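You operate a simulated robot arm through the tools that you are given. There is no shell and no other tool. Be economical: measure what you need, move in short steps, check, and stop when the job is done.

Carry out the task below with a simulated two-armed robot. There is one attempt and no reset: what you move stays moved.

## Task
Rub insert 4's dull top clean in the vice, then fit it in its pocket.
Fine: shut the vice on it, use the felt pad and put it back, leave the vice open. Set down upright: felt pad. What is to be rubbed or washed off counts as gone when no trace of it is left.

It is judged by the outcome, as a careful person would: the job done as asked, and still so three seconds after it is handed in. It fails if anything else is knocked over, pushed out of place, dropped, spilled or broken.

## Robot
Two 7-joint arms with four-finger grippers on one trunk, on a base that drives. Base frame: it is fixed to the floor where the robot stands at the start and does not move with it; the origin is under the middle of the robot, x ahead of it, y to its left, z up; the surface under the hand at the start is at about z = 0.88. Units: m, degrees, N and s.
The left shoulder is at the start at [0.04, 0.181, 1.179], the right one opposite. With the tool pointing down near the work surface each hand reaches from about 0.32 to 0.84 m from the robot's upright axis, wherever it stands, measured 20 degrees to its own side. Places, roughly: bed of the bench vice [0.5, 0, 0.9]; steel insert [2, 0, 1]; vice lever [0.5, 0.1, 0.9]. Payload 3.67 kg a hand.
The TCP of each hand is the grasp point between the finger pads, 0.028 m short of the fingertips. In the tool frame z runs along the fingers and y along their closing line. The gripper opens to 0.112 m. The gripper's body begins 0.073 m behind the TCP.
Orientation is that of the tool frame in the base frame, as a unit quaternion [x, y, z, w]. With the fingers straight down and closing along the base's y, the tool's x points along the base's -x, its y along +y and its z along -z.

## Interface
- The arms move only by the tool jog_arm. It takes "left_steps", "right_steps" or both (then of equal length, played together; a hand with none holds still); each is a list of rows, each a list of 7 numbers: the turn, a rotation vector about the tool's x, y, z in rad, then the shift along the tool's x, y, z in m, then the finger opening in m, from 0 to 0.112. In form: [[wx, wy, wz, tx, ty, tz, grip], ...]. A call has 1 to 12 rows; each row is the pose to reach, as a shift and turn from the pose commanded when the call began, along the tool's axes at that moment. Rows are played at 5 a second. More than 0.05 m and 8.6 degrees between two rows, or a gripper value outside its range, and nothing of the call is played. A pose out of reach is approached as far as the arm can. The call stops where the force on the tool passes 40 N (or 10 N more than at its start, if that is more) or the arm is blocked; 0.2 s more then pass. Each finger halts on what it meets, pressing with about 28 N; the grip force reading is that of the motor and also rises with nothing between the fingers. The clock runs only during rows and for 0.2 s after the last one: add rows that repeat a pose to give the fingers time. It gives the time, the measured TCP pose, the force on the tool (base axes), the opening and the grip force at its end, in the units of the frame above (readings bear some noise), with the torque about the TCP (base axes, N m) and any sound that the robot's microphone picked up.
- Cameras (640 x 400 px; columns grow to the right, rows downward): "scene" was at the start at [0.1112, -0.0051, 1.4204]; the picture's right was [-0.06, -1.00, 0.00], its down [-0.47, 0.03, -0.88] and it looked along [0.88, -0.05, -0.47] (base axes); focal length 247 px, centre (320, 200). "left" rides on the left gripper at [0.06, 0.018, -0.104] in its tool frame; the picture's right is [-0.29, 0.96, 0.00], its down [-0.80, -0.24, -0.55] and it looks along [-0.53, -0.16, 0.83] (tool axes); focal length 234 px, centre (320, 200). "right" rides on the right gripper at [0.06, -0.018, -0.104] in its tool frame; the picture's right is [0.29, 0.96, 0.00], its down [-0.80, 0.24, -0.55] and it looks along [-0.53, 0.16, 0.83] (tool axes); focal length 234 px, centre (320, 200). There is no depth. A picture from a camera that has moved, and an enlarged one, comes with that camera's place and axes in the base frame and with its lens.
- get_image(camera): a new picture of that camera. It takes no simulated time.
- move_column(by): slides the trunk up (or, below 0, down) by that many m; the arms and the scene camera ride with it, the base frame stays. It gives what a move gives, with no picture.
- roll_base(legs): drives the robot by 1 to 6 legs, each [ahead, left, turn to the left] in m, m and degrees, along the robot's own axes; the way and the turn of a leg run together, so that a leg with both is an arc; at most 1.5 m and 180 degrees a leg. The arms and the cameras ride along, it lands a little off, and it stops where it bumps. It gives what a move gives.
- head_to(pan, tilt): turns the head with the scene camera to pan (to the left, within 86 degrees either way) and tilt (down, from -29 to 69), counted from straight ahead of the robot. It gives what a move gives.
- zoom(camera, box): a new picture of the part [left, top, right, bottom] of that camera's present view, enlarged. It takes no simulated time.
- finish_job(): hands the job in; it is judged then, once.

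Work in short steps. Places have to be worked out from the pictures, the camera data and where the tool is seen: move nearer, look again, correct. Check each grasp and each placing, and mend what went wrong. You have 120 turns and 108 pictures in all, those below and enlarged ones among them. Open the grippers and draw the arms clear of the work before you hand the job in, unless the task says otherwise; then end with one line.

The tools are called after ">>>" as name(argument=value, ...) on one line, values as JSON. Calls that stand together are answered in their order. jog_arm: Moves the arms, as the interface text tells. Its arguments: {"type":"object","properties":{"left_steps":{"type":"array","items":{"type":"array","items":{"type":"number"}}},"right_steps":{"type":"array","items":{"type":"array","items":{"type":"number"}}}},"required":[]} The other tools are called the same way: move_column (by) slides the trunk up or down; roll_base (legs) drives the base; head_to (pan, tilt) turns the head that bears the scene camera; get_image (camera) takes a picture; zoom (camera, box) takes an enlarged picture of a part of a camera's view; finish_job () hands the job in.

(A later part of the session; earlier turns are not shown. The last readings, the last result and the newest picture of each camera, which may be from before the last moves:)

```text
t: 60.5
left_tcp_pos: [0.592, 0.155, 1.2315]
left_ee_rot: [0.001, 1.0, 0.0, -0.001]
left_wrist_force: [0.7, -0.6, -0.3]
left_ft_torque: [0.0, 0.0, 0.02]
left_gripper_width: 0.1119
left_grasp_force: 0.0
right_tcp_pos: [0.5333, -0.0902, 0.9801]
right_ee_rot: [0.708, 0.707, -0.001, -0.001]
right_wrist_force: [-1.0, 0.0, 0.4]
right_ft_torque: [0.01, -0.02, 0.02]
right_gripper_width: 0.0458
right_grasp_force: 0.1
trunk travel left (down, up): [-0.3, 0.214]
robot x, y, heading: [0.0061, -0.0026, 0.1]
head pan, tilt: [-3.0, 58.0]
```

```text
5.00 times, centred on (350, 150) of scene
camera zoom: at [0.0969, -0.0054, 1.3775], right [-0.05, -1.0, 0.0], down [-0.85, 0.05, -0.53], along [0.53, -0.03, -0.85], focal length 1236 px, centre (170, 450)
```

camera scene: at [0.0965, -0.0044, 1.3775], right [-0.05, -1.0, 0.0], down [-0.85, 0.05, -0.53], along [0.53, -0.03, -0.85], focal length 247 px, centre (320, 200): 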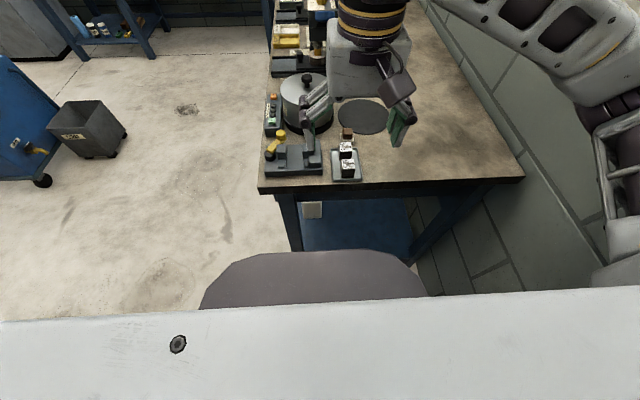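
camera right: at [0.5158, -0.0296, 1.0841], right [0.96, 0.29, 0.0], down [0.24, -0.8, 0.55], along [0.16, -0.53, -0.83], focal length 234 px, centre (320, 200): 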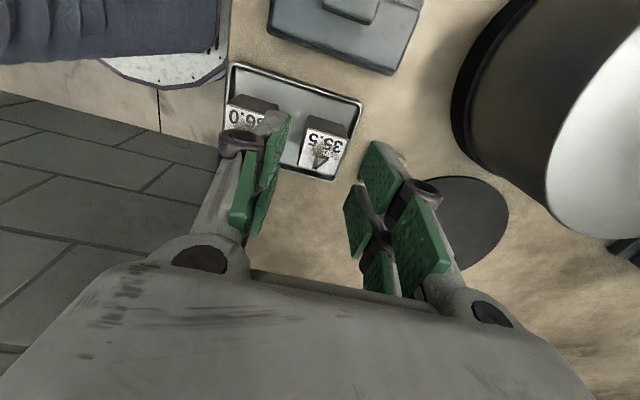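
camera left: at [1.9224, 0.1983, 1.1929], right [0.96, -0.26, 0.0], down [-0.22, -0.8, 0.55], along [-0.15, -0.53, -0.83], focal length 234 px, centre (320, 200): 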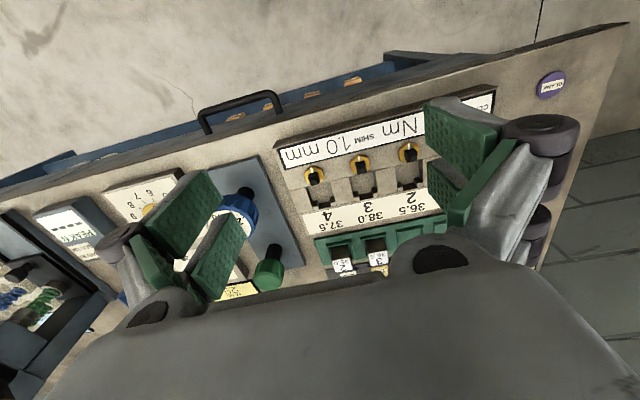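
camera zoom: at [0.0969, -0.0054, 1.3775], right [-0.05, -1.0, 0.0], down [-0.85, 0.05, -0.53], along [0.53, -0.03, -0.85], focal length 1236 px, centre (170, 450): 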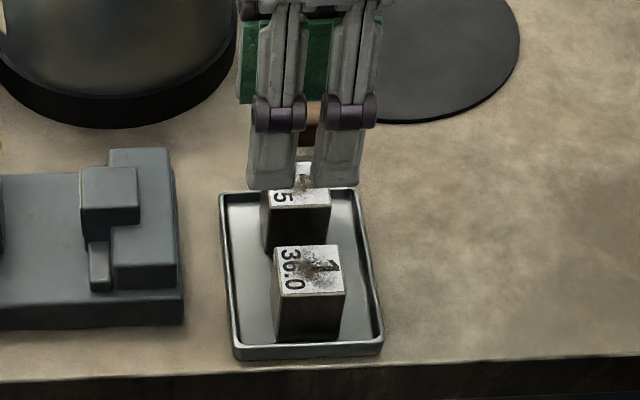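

Each finger has two prongs (≈50 mm total width), so I keep a shallow grip. I descend 37 mm and close.

>>> jog_arm(right_steps=[[0, 0, 0, 0, 0.001, 0.02, 0.046], [0, 0, 0, 0, 0.001, 0.037, 0.046], [0, 0, 0, 0, 0.001, 0.037, 0.046]])

>>> get_image(camera="right")

>>> zoom(camera="scene", box=[300, 110, 400, 190])

```text
t: 61.3
left_tcp_pos: [0.5936, 0.1539, 1.2323]
left_ee_rot: [0.001, 1.0, 0.0, 0.0]
left_wrist_force: [1.9, 0.2, -0.4]
left_ft_torque: [0.01, -0.02, 0.01]
left_gripper_width: 0.1118
left_grasp_force: 0.0
right_tcp_pos: [0.5352, -0.0913, 0.9428]
right_ee_rot: [0.708, 0.706, 0.0, 0.001]
right_wrist_force: [0.3, 0.0, 0.1]
right_ft_torque: [-0.01, 0.0, 0.02]
right_gripper_width: 0.0459
right_grasp_force: 0.0
trunk travel left (down, up): [-0.3, 0.214]
robot x, y, heading: [0.006, 0.0003, -0.1]
head pan, tilt: [-3.0, 58.0]
```

```text
68 pictures are left
camera right: at [0.517, -0.0322, 1.0465], right [0.96, 0.29, 0.0], down [0.24, -0.8, 0.55], along [0.16, -0.53, -0.83], focal length 234 px, centre (320, 200)
```

right: 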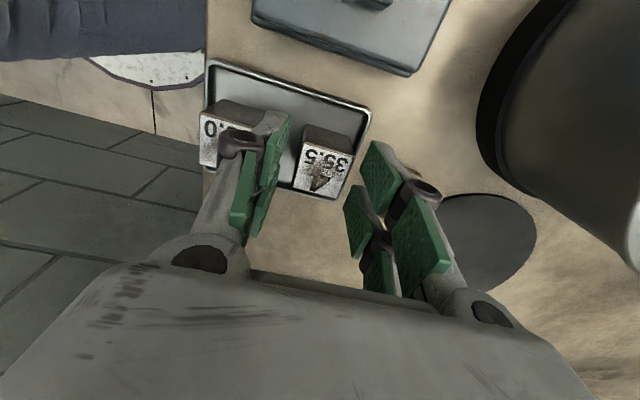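

```text
5.00 times, centred on (350, 150) of scene
camera zoom: at [0.0967, -0.0052, 1.3775], right [-0.05, -1.0, 0.0], down [-0.85, 0.05, -0.53], along [0.53, -0.03, -0.85], focal length 1236 px, centre (170, 450)
```

zoom: 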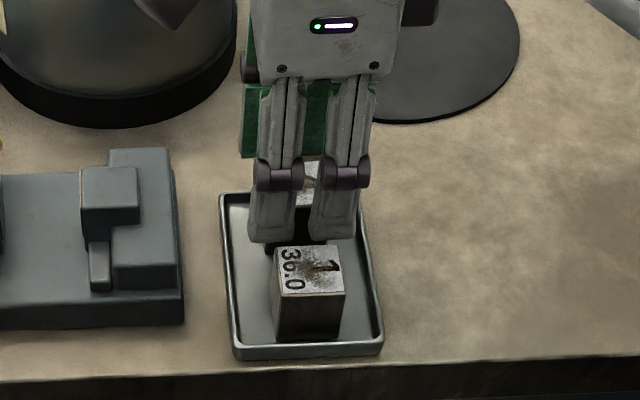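

Fingers straddle insert 4. Closing.

>>> jog_arm(right_steps=[[0, 0, 0, 0, 0, 0, 0.03], [0, 0, 0, 0, 0, 0, 0.01], [0, 0, 0, 0, 0, 0, 0.01]])

>>> jog_arm(right_steps=[[0, 0, 0, 0, 0, -0.02, 0.01], [0, 0, 0, 0, 0, -0.05, 0.01], [0, 0, 0, 0, 0, -0.08, 0.01]])

>>> get_image(camera="right")

>>> zoom(camera="scene", box=[260, 90, 400, 190])

```text
t: 62.1
left_tcp_pos: [0.5937, 0.1549, 1.2317]
left_ee_rot: [0.001, 1.0, 0.0, 0.0]
left_wrist_force: [0.3, -0.1, 0.4]
left_ft_torque: [-0.02, -0.01, -0.03]
left_gripper_width: 0.1122
left_grasp_force: 0.0
right_tcp_pos: [0.535, -0.0922, 0.9434]
right_ee_rot: [0.708, 0.706, 0.0, 0.0]
right_wrist_force: [1.9, -1.0, 1.5]
right_ft_torque: [0.06, -0.11, 0.0]
right_gripper_width: 0.0319
right_grasp_force: 28.1
trunk travel left (down, up): [-0.3, 0.214]
robot x, y, heading: [0.0062, -0.0015, 0.2]
head pan, tilt: [-3.0, 58.0]
```

```text
t: 62.9
left_tcp_pos: [0.5934, 0.1539, 1.2323]
left_ee_rot: [0.001, 1.0, 0.0, -0.001]
left_wrist_force: [-0.5, -0.2, -1.0]
left_ft_torque: [-0.02, 0.01, 0.0]
left_gripper_width: 0.1121
left_grasp_force: 0.1
right_tcp_pos: [0.5328, -0.089, 1.0223]
right_ee_rot: [0.708, 0.706, -0.001, 0.0]
right_wrist_force: [0.1, 0.2, -2.6]
right_ft_torque: [0.01, -0.03, 0.0]
right_gripper_width: 0.0317
right_grasp_force: 27.5
trunk travel left (down, up): [-0.3, 0.214]
robot x, y, heading: [0.0119, -0.0008, 0.0]
head pan, tilt: [-3.0, 58.0]
```

```text
66 pictures are left
camera right: at [0.5163, -0.0283, 1.1269], right [0.96, 0.29, 0.0], down [0.24, -0.8, 0.55], along [0.16, -0.53, -0.83], focal length 234 px, centre (320, 200)
```

right: 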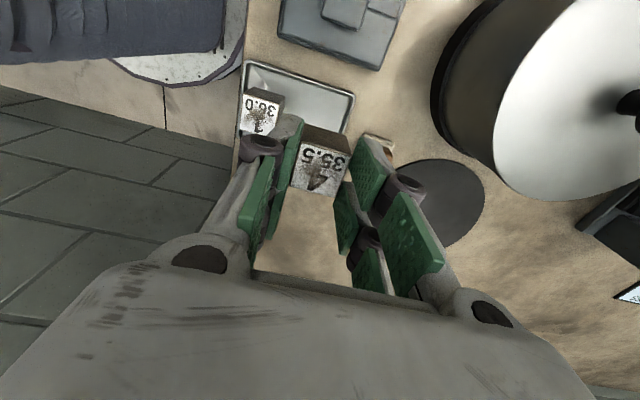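

```text
4.00 times, centred on (330, 140) of scene
camera zoom: at [0.0966, -0.005, 1.3775], right [-0.05, -1.0, 0.0], down [-0.85, 0.05, -0.53], along [0.53, -0.03, -0.85], focal length 989 px, centre (280, 440)
```

zoom: 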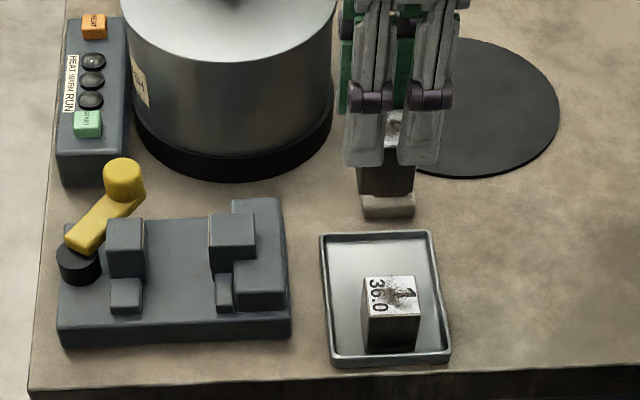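

Insert held (31.7 mm). I estimate jaw tops z≈0.925, gap y 0.0135–0.053 at x≈0.5345, bed z≈0.90. I move over the gap staying high and check.

>>> jog_arm(right_steps=[[0, 0, 0, 0.03, 0, -0.01, 0.01], [0, 0, 0, 0.06, 0.001, -0.01, 0.01], [0, 0, 0, 0.09, 0.0015, -0.01, 0.01], [0, 0, 0, 0.12, 0.0015, -0.01, 0.01], [0, 0, 0, 0.12, 0.0015, 0.015, 0.01]])

>>> zoom(camera="scene", box=[250, 90, 390, 190])

>>> zoom(camera="left", box=[100, 0, 400, 200])

>>> get_image(camera="right")

```text
t: 64.1
left_tcp_pos: [0.5947, 0.1522, 1.2313]
left_ee_rot: [0.001, 1.0, 0.001, -0.001]
left_wrist_force: [0.0, -0.1, -0.5]
left_ft_torque: [0.04, -0.01, 0.05]
left_gripper_width: 0.1118
left_grasp_force: 0.1
right_tcp_pos: [0.5396, 0.0321, 1.0064]
right_ee_rot: [0.708, 0.706, 0.001, -0.001]
right_wrist_force: [0.2, 0.0, -2.6]
right_ft_torque: [-0.02, 0.0, 0.02]
right_gripper_width: 0.0321
right_grasp_force: 28.2
trunk travel left (down, up): [-0.3, 0.214]
robot x, y, heading: [0.0042, -0.0014, -0.1]
head pan, tilt: [-3.0, 58.0]
```

```text
4.00 times, centred on (320, 140) of scene
camera zoom: at [0.0976, -0.0067, 1.3774], right [-0.05, -1.0, 0.0], down [-0.85, 0.05, -0.53], along [0.53, -0.03, -0.85], focal length 989 px, centre (320, 440)
```

zoom: 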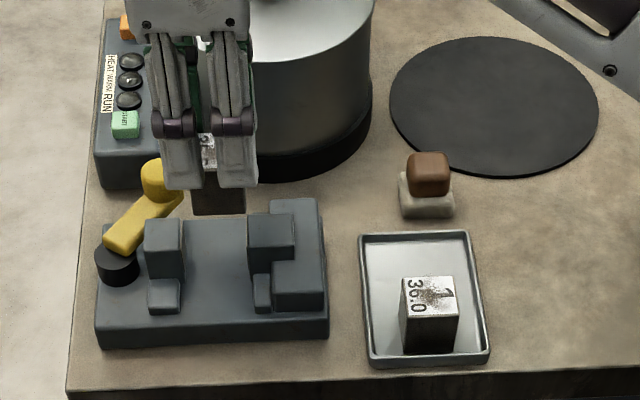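

```text
2.00 times, centred on (250, 100) of left
camera zoom: at [0.5336, 0.1706, 1.3363], right [0.29, 0.96, 0.0], down [0.8, -0.24, 0.55], along [0.53, -0.16, -0.83], focal length 468 px, centre (460, 400)
```

zoom: 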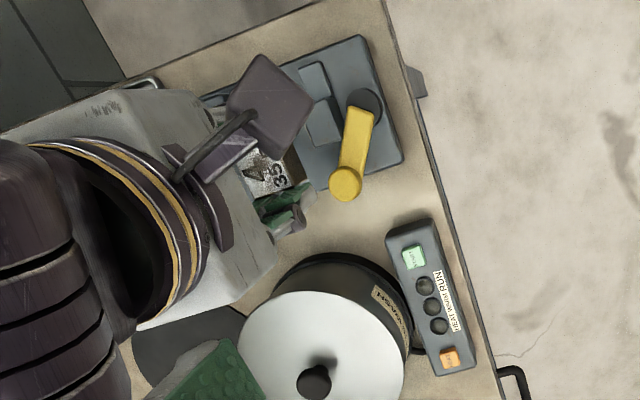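

```text
62 pictures are left
camera right: at [0.5222, 0.091, 1.1112], right [0.96, 0.29, 0.0], down [0.24, -0.8, 0.55], along [0.16, -0.53, -0.83], focal length 234 px, centre (320, 200)
```

right: 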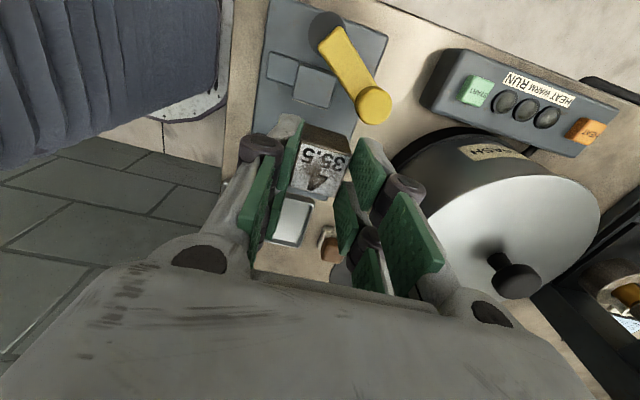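

I verify x alignment against the left jaw with an enlarged wrist view.

>>> zoom(camera="right", box=[240, 20, 400, 220])

```text
2.00 times, centred on (320, 120) of right
camera zoom: at [0.5222, 0.091, 1.1112], right [0.96, 0.29, 0.0], down [0.24, -0.8, 0.55], along [0.16, -0.53, -0.83], focal length 468 px, centre (320, 360)
```

zoom: 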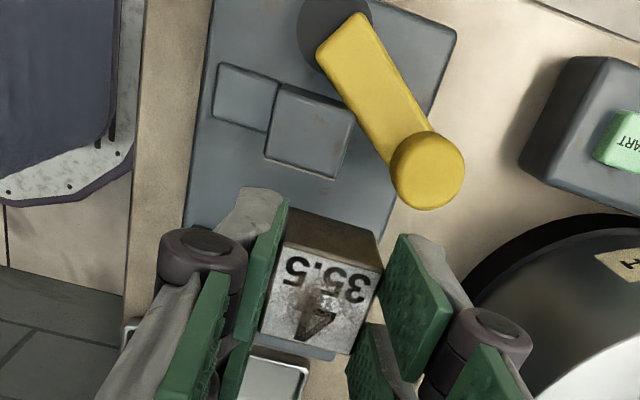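

In the same wrist image the jaw centre is x≈0.526 while the insert is at ≈0.539, and y needs ≈+3 mm. I correct by −11 mm x, +3 mm y and lower slightly, then compare again.

>>> jog_arm(right_steps=[[0, 0, 0, 0.003, -0.006, 0, 0.01], [0, 0, 0, 0.003, -0.011, 0.01, 0.01], [0, 0, 0, 0.003, -0.011, 0.01, 0.01]])

>>> zoom(camera="right", box=[240, 20, 400, 220])

>>> zoom(camera="scene", box=[256, 105, 346, 175])

```text
t: 64.9
left_tcp_pos: [0.5933, 0.1539, 1.2321]
left_ee_rot: [0.002, 1.0, 0.0, 0.0]
left_wrist_force: [-0.7, -0.3, 0.6]
left_ft_torque: [0.02, -0.01, 0.01]
left_gripper_width: 0.1119
left_grasp_force: 0.1
right_tcp_pos: [0.5278, 0.0357, 0.9965]
right_ee_rot: [0.708, 0.706, 0.001, 0.0]
right_wrist_force: [-0.5, 0.6, -2.5]
right_ft_torque: [0.01, 0.01, 0.01]
right_gripper_width: 0.0319
right_grasp_force: 28.4
trunk travel left (down, up): [-0.3, 0.214]
robot x, y, heading: [0.0075, -0.0033, -0.0]
head pan, tilt: [-3.0, 58.0]
```

```text
2.00 times, centred on (320, 120) of right
camera zoom: at [0.5104, 0.0951, 1.0997], right [0.96, 0.29, 0.0], down [0.24, -0.8, 0.55], along [0.16, -0.53, -0.83], focal length 468 px, centre (320, 360)
```

zoom: 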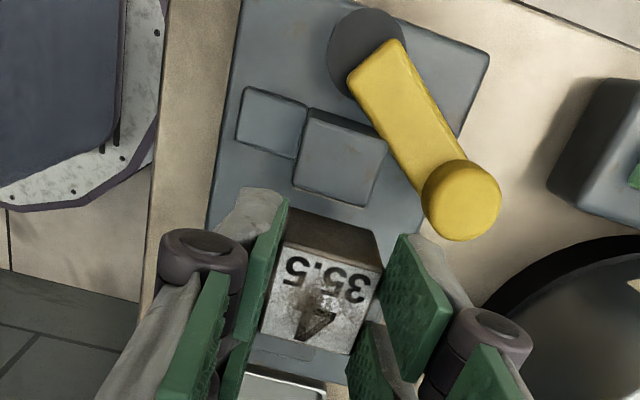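

```text
5.71 times, centred on (301, 140) of scene
camera zoom: at [0.097, -0.0049, 1.3775], right [-0.05, -1.0, 0.0], down [-0.85, 0.05, -0.53], along [0.53, -0.03, -0.85], focal length 1412 px, centre (429, 543)
```

zoom: 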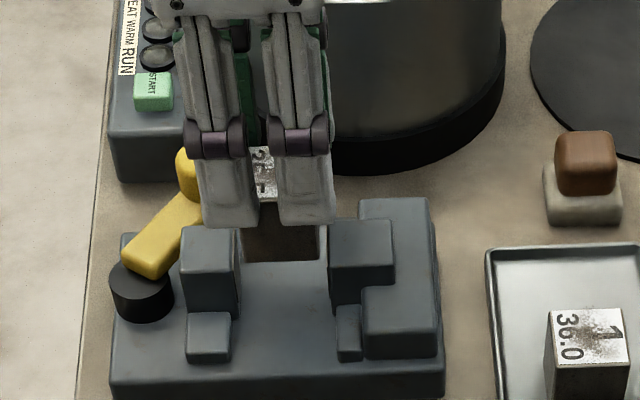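

Aligned now (jaw 0.526, insert 0.528; centred in y). Lowering, watching force.

>>> jog_arm(right_steps=[[0, 0, 0, 0, -0.0015, 0.01, 0.01], [0, 0, 0, 0, -0.0015, 0.02, 0.01], [0, 0, 0, 0, -0.0015, 0.03, 0.01]])

>>> zoom(camera="scene", box=[256, 105, 346, 175])

```text
t: 65.7
left_tcp_pos: [0.5933, 0.1535, 1.2314]
left_ee_rot: [0.001, 1.0, 0.0, 0.0]
left_wrist_force: [0.5, 0.1, -0.4]
left_ft_torque: [0.0, -0.01, -0.02]
left_gripper_width: 0.112
left_grasp_force: 0.0
right_tcp_pos: [0.526, 0.0344, 0.9646]
right_ee_rot: [0.708, 0.706, -0.001, -0.001]
right_wrist_force: [-0.4, -0.4, -2.4]
right_ft_torque: [0.02, 0.01, 0.03]
right_gripper_width: 0.0321
right_grasp_force: 28.1
trunk travel left (down, up): [-0.3, 0.214]
robot x, y, heading: [0.0031, -0.0032, 0.1]
head pan, tilt: [-3.0, 58.0]
```

```text
5.71 times, centred on (301, 140) of scene
camera zoom: at [0.0972, -0.0054, 1.3775], right [-0.05, -1.0, 0.0], down [-0.85, 0.05, -0.53], along [0.53, -0.03, -0.85], focal length 1412 px, centre (429, 543)
```

zoom: 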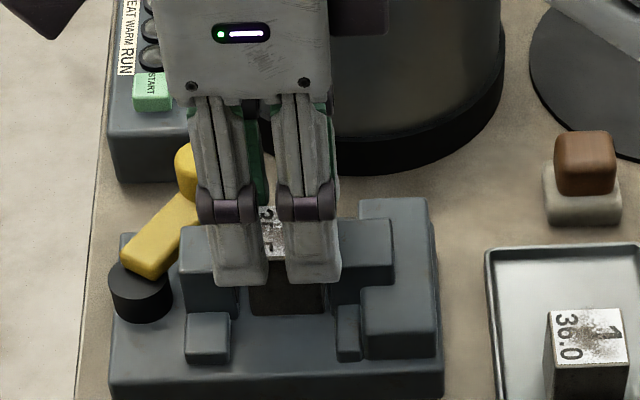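

No contact yet, insert between the jaws. Lowering in small increments.

>>> jog_arm(right_steps=[[0, 0, 0, 0, 0, 0.002, 0.01], [0, 0, 0, 0, 0, 0.004, 0.01], [0, 0, 0, 0, 0, 0.006, 0.01]])

```text
t: 66.5
left_tcp_pos: [0.5948, 0.1549, 1.2319]
left_ee_rot: [0.0, 1.0, -0.001, 0.0]
left_wrist_force: [0.3, 0.2, 0.4]
left_ft_torque: [0.0, 0.0, 0.0]
left_gripper_width: 0.1119
left_grasp_force: 0.2
right_tcp_pos: [0.5252, 0.0344, 0.9616]
right_ee_rot: [0.708, 0.706, -0.001, 0.0]
right_wrist_force: [-0.5, 0.4, -3.3]
right_ft_torque: [0.03, -0.01, 0.0]
right_gripper_width: 0.0321
right_grasp_force: 28.0
trunk travel left (down, up): [-0.3, 0.214]
robot x, y, heading: [0.012, -0.0032, -0.2]
head pan, tilt: [-3.0, 58.0]
```

>>> jog_arm(right_steps=[[0, 0, 0, 0, 0, 0.002, 0.01], [0, 0, 0, 0, 0, 0.004, 0.01], [0, 0, 0, 0, 0, 0.006, 0.01]])

>>> zoom(camera="scene", box=[256, 105, 346, 175])

```text
t: 67.3
left_tcp_pos: [0.5916, 0.1536, 1.2328]
left_ee_rot: [0.001, 1.0, 0.0, 0.001]
left_wrist_force: [-1.0, 0.5, 0.1]
left_ft_torque: [0.03, -0.01, -0.01]
left_gripper_width: 0.1119
left_grasp_force: 0.1
right_tcp_pos: [0.5244, 0.0332, 0.959]
right_ee_rot: [0.708, 0.707, 0.002, 0.0]
right_wrist_force: [2.5, -3.5, 27.6]
right_ft_torque: [-0.16, -0.05, 0.14]
right_gripper_width: 0.032
right_grasp_force: 27.8
trunk travel left (down, up): [-0.3, 0.214]
robot x, y, heading: [0.0068, -0.0008, -0.3]
head pan, tilt: [-3.0, 58.0]
```

```text
5.71 times, centred on (301, 140) of scene
camera zoom: at [0.0949, -0.0058, 1.3779], right [-0.05, -1.0, 0.0], down [-0.85, 0.05, -0.53], along [0.53, -0.03, -0.85], focal length 1412 px, centre (429, 543)
```

zoom: 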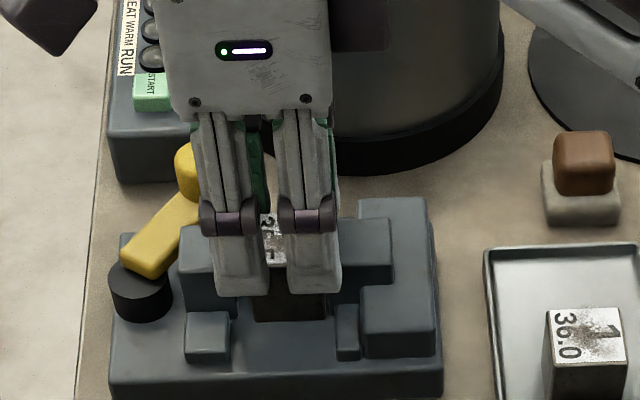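

The insert rests on the bed (27 N). I relieve the pressure, open gently to 42 mm and rise.

>>> jog_arm(right_steps=[[0, 0, 0, 0, 0, -0.003, 0.01], [0, 0, 0, 0, 0, -0.003, 0.042], [0, 0, 0, 0, 0, -0.003, 0.042], [0, 0, 0, 0, 0, -0.015, 0.042], [0, 0, 0, 0, 0, -0.035, 0.042], [0, 0, 0, 0, 0, -0.075, 0.042]])

>>> zoom(camera="right", box=[240, 20, 400, 220])

>>> zoom(camera="scene", box=[256, 105, 346, 175])

```text
t: 68.7
left_tcp_pos: [0.5939, 0.1544, 1.2322]
left_ee_rot: [0.001, 1.0, 0.0, 0.0]
left_wrist_force: [0.1, -0.4, 0.0]
left_ft_torque: [0.0, -0.01, -0.03]
left_gripper_width: 0.1121
left_grasp_force: 0.1
right_tcp_pos: [0.5259, 0.0368, 1.0301]
right_ee_rot: [0.708, 0.706, -0.001, 0.0]
right_wrist_force: [-0.6, 0.2, -0.5]
right_ft_torque: [-0.02, 0.02, -0.02]
right_gripper_width: 0.0421
right_grasp_force: 0.1
trunk travel left (down, up): [-0.3, 0.214]
robot x, y, heading: [0.0098, -0.0022, -0.2]
head pan, tilt: [-3.0, 58.0]
```

```text
2.00 times, centred on (320, 120) of right
camera zoom: at [0.5078, 0.096, 1.1342], right [0.96, 0.29, 0.0], down [0.24, -0.8, 0.55], along [0.16, -0.53, -0.83], focal length 468 px, centre (320, 360)
```

zoom: 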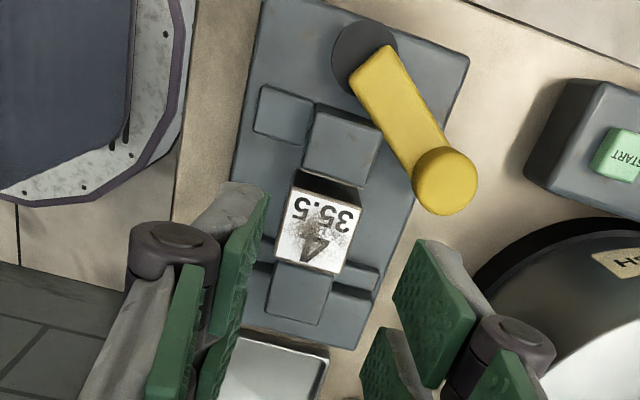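

```text
5.71 times, centred on (301, 140) of scene
camera zoom: at [0.0964, -0.005, 1.3776], right [-0.05, -1.0, 0.0], down [-0.85, 0.05, -0.53], along [0.53, -0.03, -0.85], focal length 1412 px, centre (429, 543)
```

zoom: 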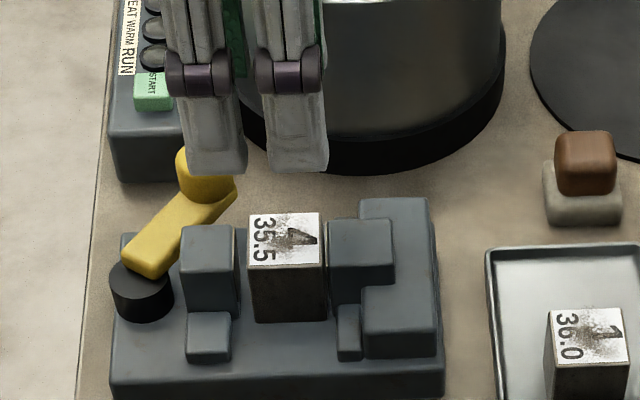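

Insert 4 stands between the jaws. I draw the right hand away and bring the left wrist camera in over the lever.

>>> jog_arm(right_steps=[[0, 0, 0, 0, 0, -0.04, 0.042], [0, 0, 0, -0.04, 0, -0.06, 0.042], [0, 0, 0, -0.085, 0, -0.06, 0.042], [0, 0, 0, -0.13, 0, -0.06, 0.042], [0, 0, 0, -0.175, 0, -0.06, 0.042], [0, 0, 0, -0.22, 0, -0.06, 0.042], [0, 0, 0, -0.22, 0, -0.06, 0.042], [0, 0, 0, -0.22, 0, -0.06, 0.042], [0, 0, 0, -0.22, 0, -0.06, 0.042], [0, 0, 0, -0.22, 0, -0.06, 0.042]], left_steps=[[0, 0, 0, 0, 0, 0, 0.112], [0, 0, 0, 0, 0, 0, 0.112], [0, 0, 0, 0, 0, 0, 0.112], [0, 0, 0, 0, 0, 0, 0.112], [0, 0, 0, 0.015, -0.011, 0.037, 0.1], [0, 0, 0, 0.03, -0.022, 0.074, 0.08], [0, 0, 0, 0.045, -0.033, 0.11, 0.05], [0, 0, 0, 0.06, -0.045, 0.15, 0.05], [0, 0, 0, 0.075, -0.056, 0.187, 0.05], [0, 0, 0, 0.091, -0.067, 0.21, 0.05]])

>>> get_image(camera="left")

>>> zoom(camera="left", box=[220, 60, 420, 220])

```text
t: 70.9
left_tcp_pos: [0.5029, 0.0859, 1.0204]
left_ee_rot: [0.001, 1.0, -0.001, 0.001]
left_wrist_force: [1.1, -0.9, 0.4]
left_ft_torque: [0.01, 0.01, 0.02]
left_gripper_width: 0.0502
left_grasp_force: 0.0
right_tcp_pos: [0.5235, -0.1881, 1.0918]
right_ee_rot: [0.708, 0.706, -0.001, -0.001]
right_wrist_force: [0.7, -0.3, 0.2]
right_ft_torque: [-0.06, 0.0, 0.01]
right_gripper_width: 0.0423
right_grasp_force: 0.1
trunk travel left (down, up): [-0.3, 0.214]
robot x, y, heading: [0.008, -0.0053, -0.2]
head pan, tilt: [-3.0, 58.0]
```

```text
54 pictures are left
camera left: at [0.443, 0.1027, 1.1266], right [0.29, 0.96, 0.0], down [0.8, -0.24, 0.55], along [0.53, -0.16, -0.83], focal length 234 px, centre (320, 200)
```

left: 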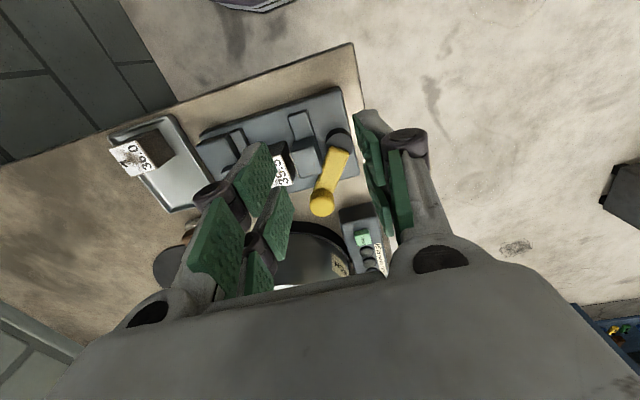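

```text
2.50 times, centred on (320, 140) of left
camera zoom: at [0.443, 0.1027, 1.1266], right [0.29, 0.96, 0.0], down [0.8, -0.24, 0.55], along [0.53, -0.16, -0.83], focal length 585 px, centre (320, 350)
```

zoom: 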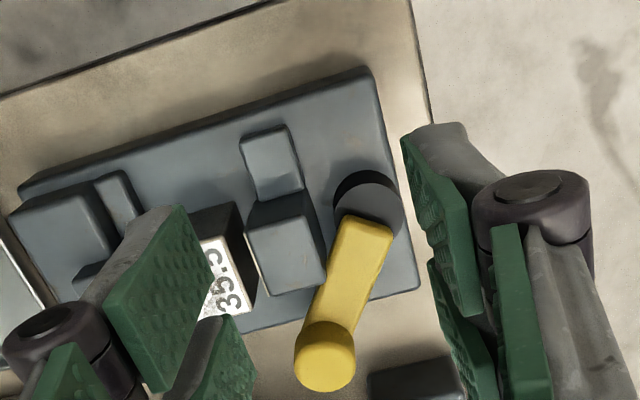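

Knob top ≈(0.567,0.067,0.944), ~23 mm diameter. I bring the left hand over it (offset +x to clear the insert), with opening 40 mm, tips staying above the jaw tops.

>>> jog_arm(left_steps=[[0, 0, 0, -0.036, -0.01, 0, 0.04], [0, 0, 0, -0.072, -0.019, 0, 0.04], [0, 0, 0, -0.072, -0.019, 0.025, 0.04], [0, 0, 0, -0.072, -0.019, 0.035, 0.04]])

>>> get_image(camera="left")

>>> zoom(camera="scene", box=[240, 85, 340, 165])

```text
t: 71.9
left_tcp_pos: [0.5748, 0.0664, 0.986]
left_ee_rot: [0.001, 1.0, 0.0, 0.0]
left_wrist_force: [-1.2, -0.4, -0.7]
left_ft_torque: [0.03, -0.01, -0.02]
left_gripper_width: 0.04
left_grasp_force: 0.1
right_tcp_pos: [0.5246, -0.1888, 1.0913]
right_ee_rot: [0.708, 0.707, 0.0, 0.0]
right_wrist_force: [0.5, 0.1, 0.2]
right_ft_torque: [0.02, -0.02, 0.02]
right_gripper_width: 0.0417
right_grasp_force: 0.1
trunk travel left (down, up): [-0.3, 0.214]
robot x, y, heading: [0.0086, -0.0031, -0.1]
head pan, tilt: [-3.0, 58.0]
```

```text
52 pictures are left
camera left: at [0.5137, 0.0845, 1.0903], right [0.29, 0.96, 0.0], down [0.8, -0.24, 0.55], along [0.53, -0.16, -0.83], focal length 234 px, centre (320, 200)
```

left: 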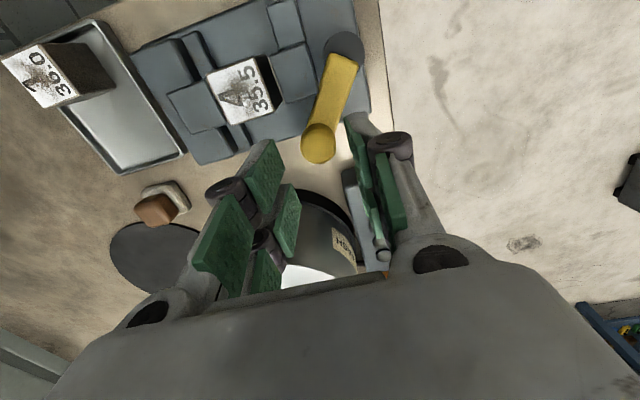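

```text
5.00 times, centred on (290, 125) of scene
camera zoom: at [0.0972, -0.0057, 1.3775], right [-0.05, -1.0, 0.0], down [-0.85, 0.05, -0.53], along [0.53, -0.03, -0.85], focal length 1236 px, centre (470, 575)
```

zoom: 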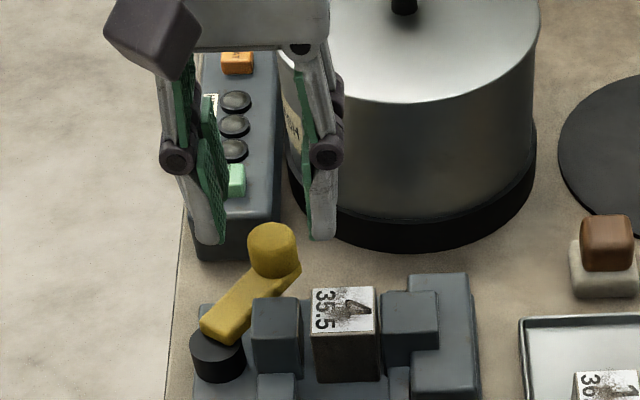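

Knob at (0.569,0.066), well centred. Descend 24 mm and close on it.

>>> jog_arm(left_steps=[[0, 0, 0, 0, 0, 0.012, 0.04], [0, 0, 0, 0, 0, 0.025, 0.04], [0, 0, 0, 0, 0, 0.025, 0.02], [0, 0, 0, 0, 0, 0.025, 0.01], [0, 0, 0, 0, 0, 0.025, 0.01]])

>>> zoom(camera="scene", box=[240, 85, 340, 165])

```text
t: 73.1
left_tcp_pos: [0.5758, 0.0665, 0.9607]
left_ee_rot: [0.0, 1.0, 0.0, 0.0]
left_wrist_force: [0.0, 3.3, -1.1]
left_ft_torque: [0.12, -0.37, -0.01]
left_gripper_width: 0.0232
left_grasp_force: 44.9
right_tcp_pos: [0.5239, -0.1881, 1.0924]
right_ee_rot: [0.707, 0.707, -0.001, 0.0]
right_wrist_force: [-0.5, 0.0, 0.5]
right_ft_torque: [0.01, 0.04, 0.0]
right_gripper_width: 0.0421
right_grasp_force: 0.0
trunk travel left (down, up): [-0.3, 0.214]
robot x, y, heading: [0.0078, -0.0043, -0.1]
head pan, tilt: [-3.0, 58.0]
```

```text
5.00 times, centred on (290, 125) of scene
camera zoom: at [0.0969, -0.0049, 1.3775], right [-0.05, -1.0, 0.0], down [-0.85, 0.05, -0.53], along [0.53, -0.03, -0.85], focal length 1236 px, centre (470, 575)
```

zoom: 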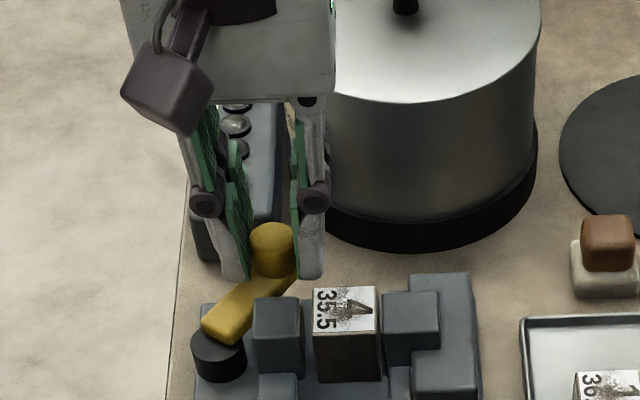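

Knob gripped. I try turning it counter-clockwise (towards +y) about the pivot at ≈(0.525,0.097) by 20°, watching the force.

>>> jog_arm(left_steps=[[0, 0, 0, -0.0025, 0.004, 0, 0.01], [0, 0, 0, -0.0046, 0.0081, 0, 0.01], [0, 0, 0, -0.0064, 0.0125, 0, 0.01], [0, 0, 0, -0.0077, 0.0169, 0, 0.01]])

>>> zoom(camera="scene", box=[240, 85, 340, 165])

```text
t: 74.1
left_tcp_pos: [0.584, 0.0847, 0.9614]
left_ee_rot: [-0.001, 1.0, 0.0, -0.001]
left_wrist_force: [7.3, -5.9, -2.2]
left_ft_torque: [-0.27, 0.08, 0.24]
left_gripper_width: 0.0233
left_grasp_force: 44.8
right_tcp_pos: [0.5265, -0.1872, 1.0907]
right_ee_rot: [0.707, 0.707, 0.0, -0.001]
right_wrist_force: [0.6, 0.5, 0.6]
right_ft_torque: [0.02, 0.04, 0.01]
right_gripper_width: 0.0421
right_grasp_force: 0.0
trunk travel left (down, up): [-0.3, 0.214]
robot x, y, heading: [0.0085, 0.0004, -0.4]
head pan, tilt: [-3.0, 58.0]
```

```text
5.00 times, centred on (290, 125) of scene
camera zoom: at [0.0984, -0.0058, 1.3775], right [-0.05, -1.0, 0.0], down [-0.85, 0.05, -0.53], along [0.53, -0.03, -0.85], focal length 1236 px, centre (470, 575)
```

zoom: 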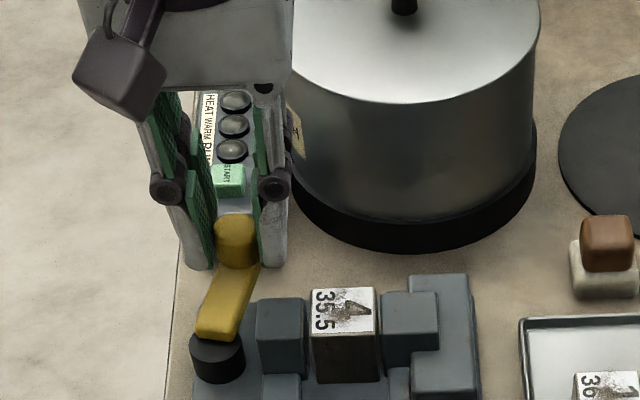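

The left jaw moved toward the insert: counter-clockwise closes. Force is small; I continue the arc 40°.

>>> jog_arm(left_steps=[[0, 0, 0, -0.002, 0.0045, 0, 0.01], [0, 0, 0, -0.0031, 0.0088, 0, 0.01], [0, 0, 0, -0.0034, 0.0136, 0, 0.01], [0, 0, 0, -0.0031, 0.0184, 0, 0.01], [0, 0, 0, -0.0024, 0.0231, 0, 0.01], [0, 0, 0, -0.0014, 0.0278, 0, 0.01], [0, 0, 0, 0.0003, 0.0324, 0, 0.01], [0, 0, 0, 0.0019, 0.0368, 0, 0.01]])

>>> zoom(camera="scene", box=[240, 85, 340, 165])

```text
t: 75.9
left_tcp_pos: [0.5785, 0.1206, 0.9625]
left_ee_rot: [0.001, 1.0, 0.001, 0.0]
left_wrist_force: [2.8, -6.6, 3.6]
left_ft_torque: [-0.08, -0.1, 0.49]
left_gripper_width: 0.0232
left_grasp_force: 44.6
right_tcp_pos: [0.5243, -0.1889, 1.0918]
right_ee_rot: [0.708, 0.706, 0.001, -0.002]
right_wrist_force: [-0.8, -1.3, -0.5]
right_ft_torque: [0.02, 0.0, -0.01]
right_gripper_width: 0.042
right_grasp_force: 0.0
trunk travel left (down, up): [-0.3, 0.214]
robot x, y, heading: [0.0084, -0.0006, -0.2]
head pan, tilt: [-3.0, 58.0]
```

```text
5.00 times, centred on (290, 125) of scene
camera zoom: at [0.0967, -0.0068, 1.3775], right [-0.05, -1.0, 0.0], down [-0.85, 0.05, -0.53], along [0.53, -0.03, -0.85], focal length 1236 px, centre (470, 575)
```

zoom: 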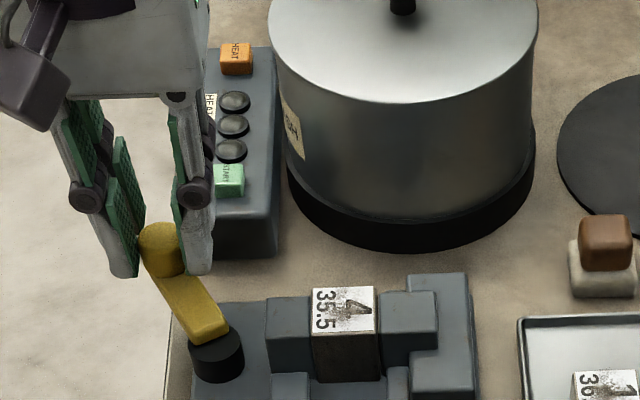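

Jaw is just reaching the insert. I continue the arc until resistance tells it's shut.

>>> jog_arm(left_steps=[[0, 0, 0, 0.0016, 0.003, 0, 0.01], [0, 0, 0, 0.0032, 0.0059, 0, 0.01], [0, 0, 0, 0.0051, 0.0087, 0, 0.01], [0, 0, 0, 0.0071, 0.0114, 0, 0.01], [0, 0, 0, 0.0093, 0.014, 0, 0.01], [0, 0, 0, 0.0116, 0.0164, 0, 0.01]])

>>> zoom(camera="scene", box=[240, 85, 340, 165])

```text
t: 77.0
left_tcp_pos: [0.575, 0.1278, 0.9616]
left_ee_rot: [0.002, 1.0, -0.006, 0.003]
left_wrist_force: [13.1, -15.5, -7.4]
left_ft_torque: [-0.6, -0.73, 0.4]
left_gripper_width: 0.0232
left_grasp_force: 44.5
right_tcp_pos: [0.5256, -0.1902, 1.0908]
right_ee_rot: [0.708, 0.706, -0.001, 0.0]
right_wrist_force: [0.1, -0.6, -0.2]
right_ft_torque: [-0.06, -0.02, -0.01]
right_gripper_width: 0.0422
right_grasp_force: 0.0
trunk travel left (down, up): [-0.3, 0.214]
robot x, y, heading: [0.0063, -0.0029, -0.5]
head pan, tilt: [-3.0, 58.0]
stopped in row 5 (left hand): the force on the tool passed its limit at 42 N (the readings are from after the stop); the commanded pose is now the measured one
```

```text
5.00 times, centred on (290, 125) of scene
camera zoom: at [0.0992, -0.0061, 1.3772], right [-0.06, -1.0, 0.0], down [-0.85, 0.05, -0.53], along [0.53, -0.03, -0.85], focal length 1236 px, centre (470, 575)
```

zoom: 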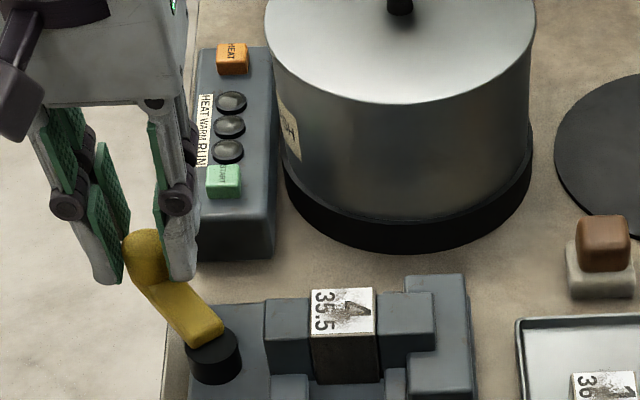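

The lever resisted at 42 N: vice shut on the insert. I release the knob and lift the left hand away, then look at the pad.

>>> jog_arm(left_steps=[[0, 0, 0, 0, 0, 0, 0.045], [0, 0, 0, 0, 0, 0, 0.045], [0, 0, 0, 0, 0, -0.03, 0.045], [0, 0, 0, 0, 0, -0.07, 0.045], [0, 0, 0, 0, 0.04, -0.11, 0.045], [0, 0, 0, 0, 0.08, -0.14, 0.045], [0, 0, 0, 0, 0.12, -0.14, 0.045]])

>>> zoom(camera="scene", box=[250, 90, 390, 180])

>>> zoom(camera="right", box=[220, 20, 420, 145])

```text
refused: row 5 steps farther than a row can; nothing moved
```

```text
4.44 times, centred on (320, 135) of scene
camera zoom: at [0.0992, -0.0061, 1.3772], right [-0.06, -1.0, 0.0], down [-0.85, 0.05, -0.53], along [0.53, -0.03, -0.85], focal length 1099 px, centre (320, 489)
```

zoom: 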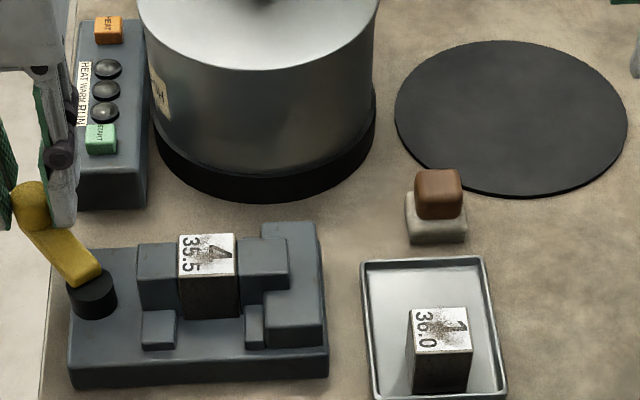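

```text
3.20 times, centred on (320, 82) of right
camera zoom: at [0.5083, -0.1309, 1.1949], right [0.96, 0.28, 0.0], down [0.24, -0.8, 0.55], along [0.15, -0.53, -0.83], focal length 749 px, centre (320, 576)
```

zoom: 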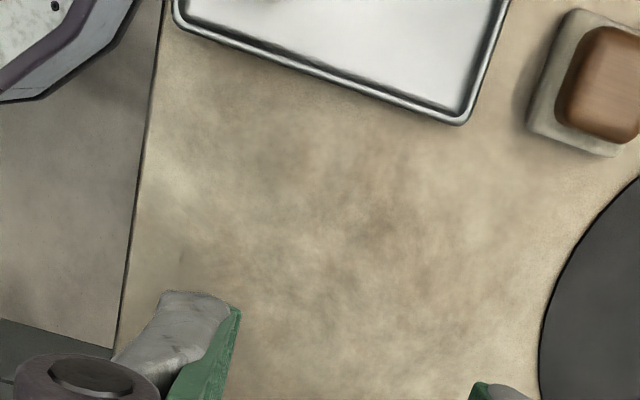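

Step too large; I redo the left retreat with smaller steps, and meanwhile bring the right hand over the pad at ≈(0.59,-0.106).

>>> jog_arm(left_steps=[[0, 0, 0, 0, 0, 0, 0.045], [0, 0, 0, 0, 0, 0, 0.045], [0, 0, 0, 0, 0, -0.03, 0.045], [0, 0, 0, 0, 0, -0.07, 0.045], [0, 0, 0, 0, 0.025, -0.105, 0.045], [0, 0, 0, 0, 0.055, -0.14, 0.045], [0, 0, 0, 0, 0.095, -0.14, 0.045]], right_steps=[[0, 0, 0, 0.014, 0.011, 0, 0.05], [0, 0, 0, 0.028, 0.022, 0, 0.05], [0, 0, 0, 0.042, 0.033, 0, 0.05], [0, 0, 0, 0.056, 0.044, 0.01, 0.05], [0, 0, 0, 0.07, 0.055, 0.025, 0.05], [0, 0, 0, 0.083, 0.065, 0.04, 0.05], [0, 0, 0, 0.083, 0.065, 0.05, 0.05]])

>>> zoom(camera="right", box=[240, 40, 420, 200])

>>> zoom(camera="scene", box=[250, 90, 390, 180])

```text
t: 78.6
left_tcp_pos: [0.5751, 0.2285, 1.1017]
left_ee_rot: [0.002, 1.0, -0.004, 0.003]
left_wrist_force: [1.0, -0.2, -0.2]
left_ft_torque: [-0.04, 0.01, 0.0]
left_gripper_width: 0.0451
left_grasp_force: 0.1
right_tcp_pos: [0.5908, -0.1063, 1.0427]
right_ee_rot: [0.709, 0.705, 0.0, 0.0]
right_wrist_force: [-0.2, 1.0, -0.6]
right_ft_torque: [-0.01, -0.01, -0.05]
right_gripper_width: 0.0501
right_grasp_force: 0.0
trunk travel left (down, up): [-0.3, 0.214]
robot x, y, heading: [0.009, -0.005, -0.3]
head pan, tilt: [-3.0, 58.0]
```

```text
2.50 times, centred on (330, 120) of right
camera zoom: at [0.5737, -0.0462, 1.1465], right [0.96, 0.28, 0.0], down [0.24, -0.8, 0.55], along [0.16, -0.53, -0.83], focal length 585 px, centre (295, 400)
```

zoom: 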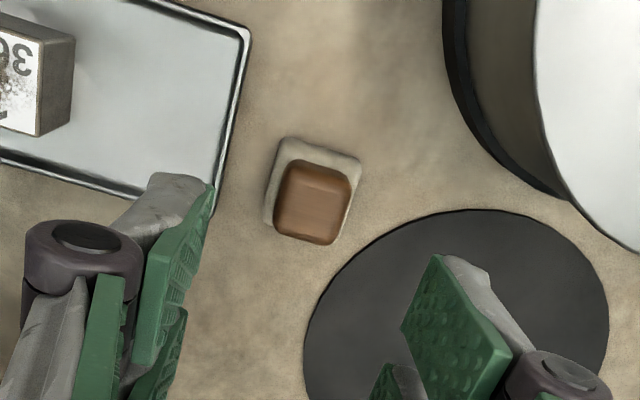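

```text
4.44 times, centred on (320, 135) of scene
camera zoom: at [0.0972, -0.0046, 1.3775], right [-0.06, -1.0, 0.0], down [-0.85, 0.05, -0.53], along [0.53, -0.03, -0.85], focal length 1099 px, centre (320, 489)
```

zoom: 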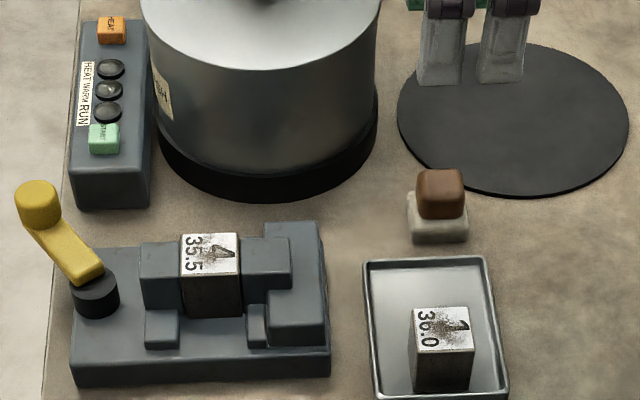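

Vice stays shut. Pad handle is at (0.597,-0.104), top ≈0.916. I lower over the handle and grip it.

>>> jog_arm(right_steps=[[0, 0, 0, 0.002, 0.006, 0.03, 0.046], [0, 0, 0, 0.002, 0.006, 0.06, 0.046], [0, 0, 0, 0.002, 0.006, 0.09, 0.046], [0, 0, 0, 0.002, 0.006, 0.105, 0.046], [0, 0, 0, 0.002, 0.006, 0.116, 0.046], [0, 0, 0, 0.002, 0.006, 0.116, 0.02], [0, 0, 0, 0.002, 0.006, 0.116, 0.008], [0, 0, 0, 0.002, 0.006, 0.116, 0.008]])

>>> zoom(camera="scene", box=[300, 90, 400, 180])

```text
t: 80.4
left_tcp_pos: [0.5743, 0.2275, 1.1024]
left_ee_rot: [0.001, 1.0, -0.004, 0.002]
left_wrist_force: [-0.9, -0.8, -0.4]
left_ft_torque: [0.01, 0.01, -0.01]
left_gripper_width: 0.045
left_grasp_force: 0.0
right_tcp_pos: [0.5947, -0.1052, 0.9261]
right_ee_rot: [0.709, 0.705, -0.001, -0.001]
right_wrist_force: [1.0, 0.0, 0.0]
right_ft_torque: [-0.04, -0.01, -0.01]
right_gripper_width: 0.0272
right_grasp_force: 27.8
trunk travel left (down, up): [-0.3, 0.214]
robot x, y, heading: [0.0065, -0.0026, -0.2]
head pan, tilt: [-3.0, 58.0]
```

```text
4.44 times, centred on (350, 135) of scene
camera zoom: at [0.0973, -0.0059, 1.3775], right [-0.06, -1.0, 0.0], down [-0.85, 0.05, -0.53], along [0.53, -0.03, -0.85], focal length 1099 px, centre (187, 489)
```

zoom: 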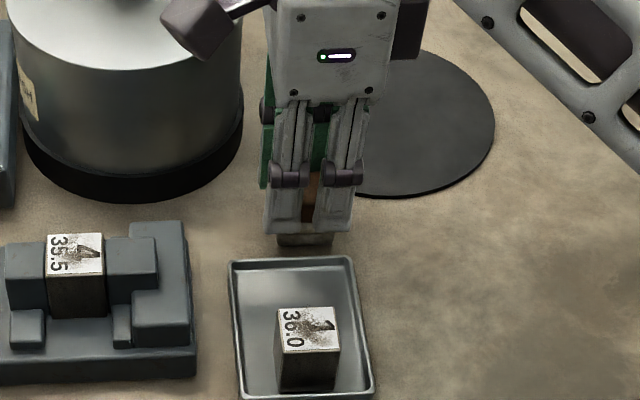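

Pad gripped. Lift, carry over the insert at (0.525,0.031) and stop ~35 mm above.

>>> jog_arm(right_steps=[[0, 0, 0, 0, 0, -0.03, 0.008], [0, 0, 0, 0, 0, -0.06, 0.008], [0, 0, 0, 0, 0, -0.1, 0.008], [0, 0, 0, 0.034, -0.018, -0.1, 0.008], [0, 0, 0, 0.068, -0.035, -0.1, 0.008], [0, 0, 0, 0.102, -0.053, -0.1, 0.008], [0, 0, 0, 0.136, -0.07, -0.1, 0.008], [0, 0, 0, 0.136, -0.07, -0.085, 0.008]])

>>> zoom(camera="scene", box=[250, 90, 350, 180])

>>> zoom(camera="right", box=[240, 20, 400, 220])

```text
t: 82.2
left_tcp_pos: [0.5738, 0.2269, 1.1012]
left_ee_rot: [0.002, 1.0, -0.003, 0.002]
left_wrist_force: [-0.1, 0.0, -0.1]
left_ft_torque: [0.02, -0.02, 0.04]
left_gripper_width: 0.0453
left_grasp_force: 0.1
right_tcp_pos: [0.5279, 0.0303, 1.012]
right_ee_rot: [0.709, 0.706, 0.001, -0.001]
right_wrist_force: [0.4, 0.0, -0.9]
right_ft_torque: [0.03, 0.01, -0.01]
right_gripper_width: 0.0272
right_grasp_force: 28.4
trunk travel left (down, up): [-0.3, 0.214]
robot x, y, heading: [0.0086, -0.0028, 0.1]
head pan, tilt: [-3.0, 58.0]
```

```text
4.44 times, centred on (300, 135) of scene
camera zoom: at [0.0976, -0.0071, 1.3775], right [-0.06, -1.0, 0.0], down [-0.85, 0.05, -0.53], along [0.53, -0.03, -0.85], focal length 1099 px, centre (409, 489)
```

zoom: 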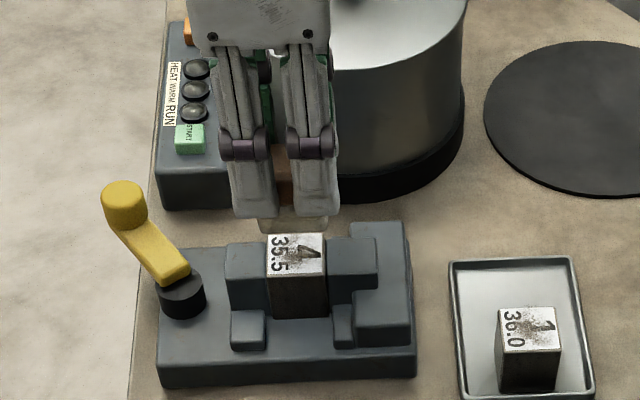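

```text
2.00 times, centred on (320, 120) of right
camera zoom: at [0.5105, 0.09, 1.1158], right [0.96, 0.28, 0.0], down [0.24, -0.8, 0.55], along [0.16, -0.53, -0.83], focal length 468 px, centre (320, 360)
```

zoom: 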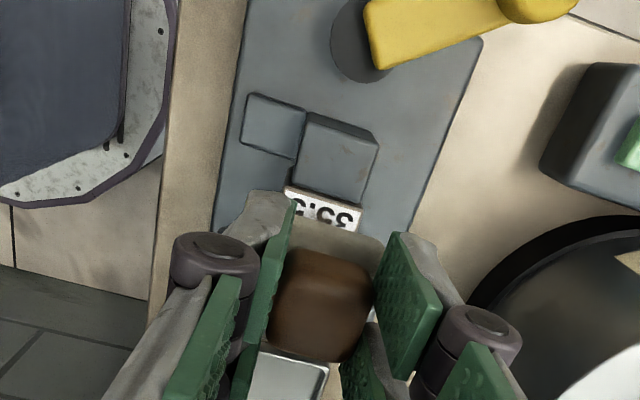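

Aligned over the insert. I lower toward contact in small increments.

>>> jog_arm(right_steps=[[0, 0, 0, 0.001, -0.002, 0.008, 0.008], [0, 0, 0, 0.001, -0.002, 0.016, 0.008], [0, 0, 0, 0.001, -0.002, 0.02, 0.008], [0, 0, 0, 0.001, -0.002, 0.023, 0.008]])

```text
t: 83.2
left_tcp_pos: [0.5749, 0.2274, 1.1011]
left_ee_rot: [0.002, 1.0, -0.004, 0.002]
left_wrist_force: [-0.1, -0.4, 0.0]
left_ft_torque: [-0.03, 0.01, 0.0]
left_gripper_width: 0.0449
left_grasp_force: 0.0
right_tcp_pos: [0.5249, 0.0329, 0.9885]
right_ee_rot: [0.709, 0.705, 0.0, 0.0]
right_wrist_force: [0.4, -0.7, 0.4]
right_ft_torque: [0.0, 0.02, 0.03]
right_gripper_width: 0.0274
right_grasp_force: 27.7
trunk travel left (down, up): [-0.3, 0.214]
robot x, y, heading: [0.005, -0.0016, -0.2]
head pan, tilt: [-3.0, 58.0]
```

>>> jog_arm(right_steps=[[0, 0, 0, 0, 0, 0.001, 0.008], [0, 0, 0, 0, 0, 0.002, 0.008], [0, 0, 0, 0, 0, 0.003, 0.008]])

```text
t: 84.0
left_tcp_pos: [0.5734, 0.2273, 1.1015]
left_ee_rot: [0.001, 1.0, -0.004, 0.003]
left_wrist_force: [0.7, 0.3, 0.2]
left_ft_torque: [0.01, 0.0, -0.03]
left_gripper_width: 0.045
left_grasp_force: 0.0
right_tcp_pos: [0.5249, 0.0317, 0.9849]
right_ee_rot: [0.709, 0.705, 0.0, 0.0]
right_wrist_force: [0.0, 0.4, -1.1]
right_ft_torque: [-0.01, 0.03, 0.0]
right_gripper_width: 0.0273
right_grasp_force: 27.6
trunk travel left (down, up): [-0.3, 0.214]
robot x, y, heading: [0.0074, 0.0019, 0.1]
head pan, tilt: [-3.0, 58.0]
```

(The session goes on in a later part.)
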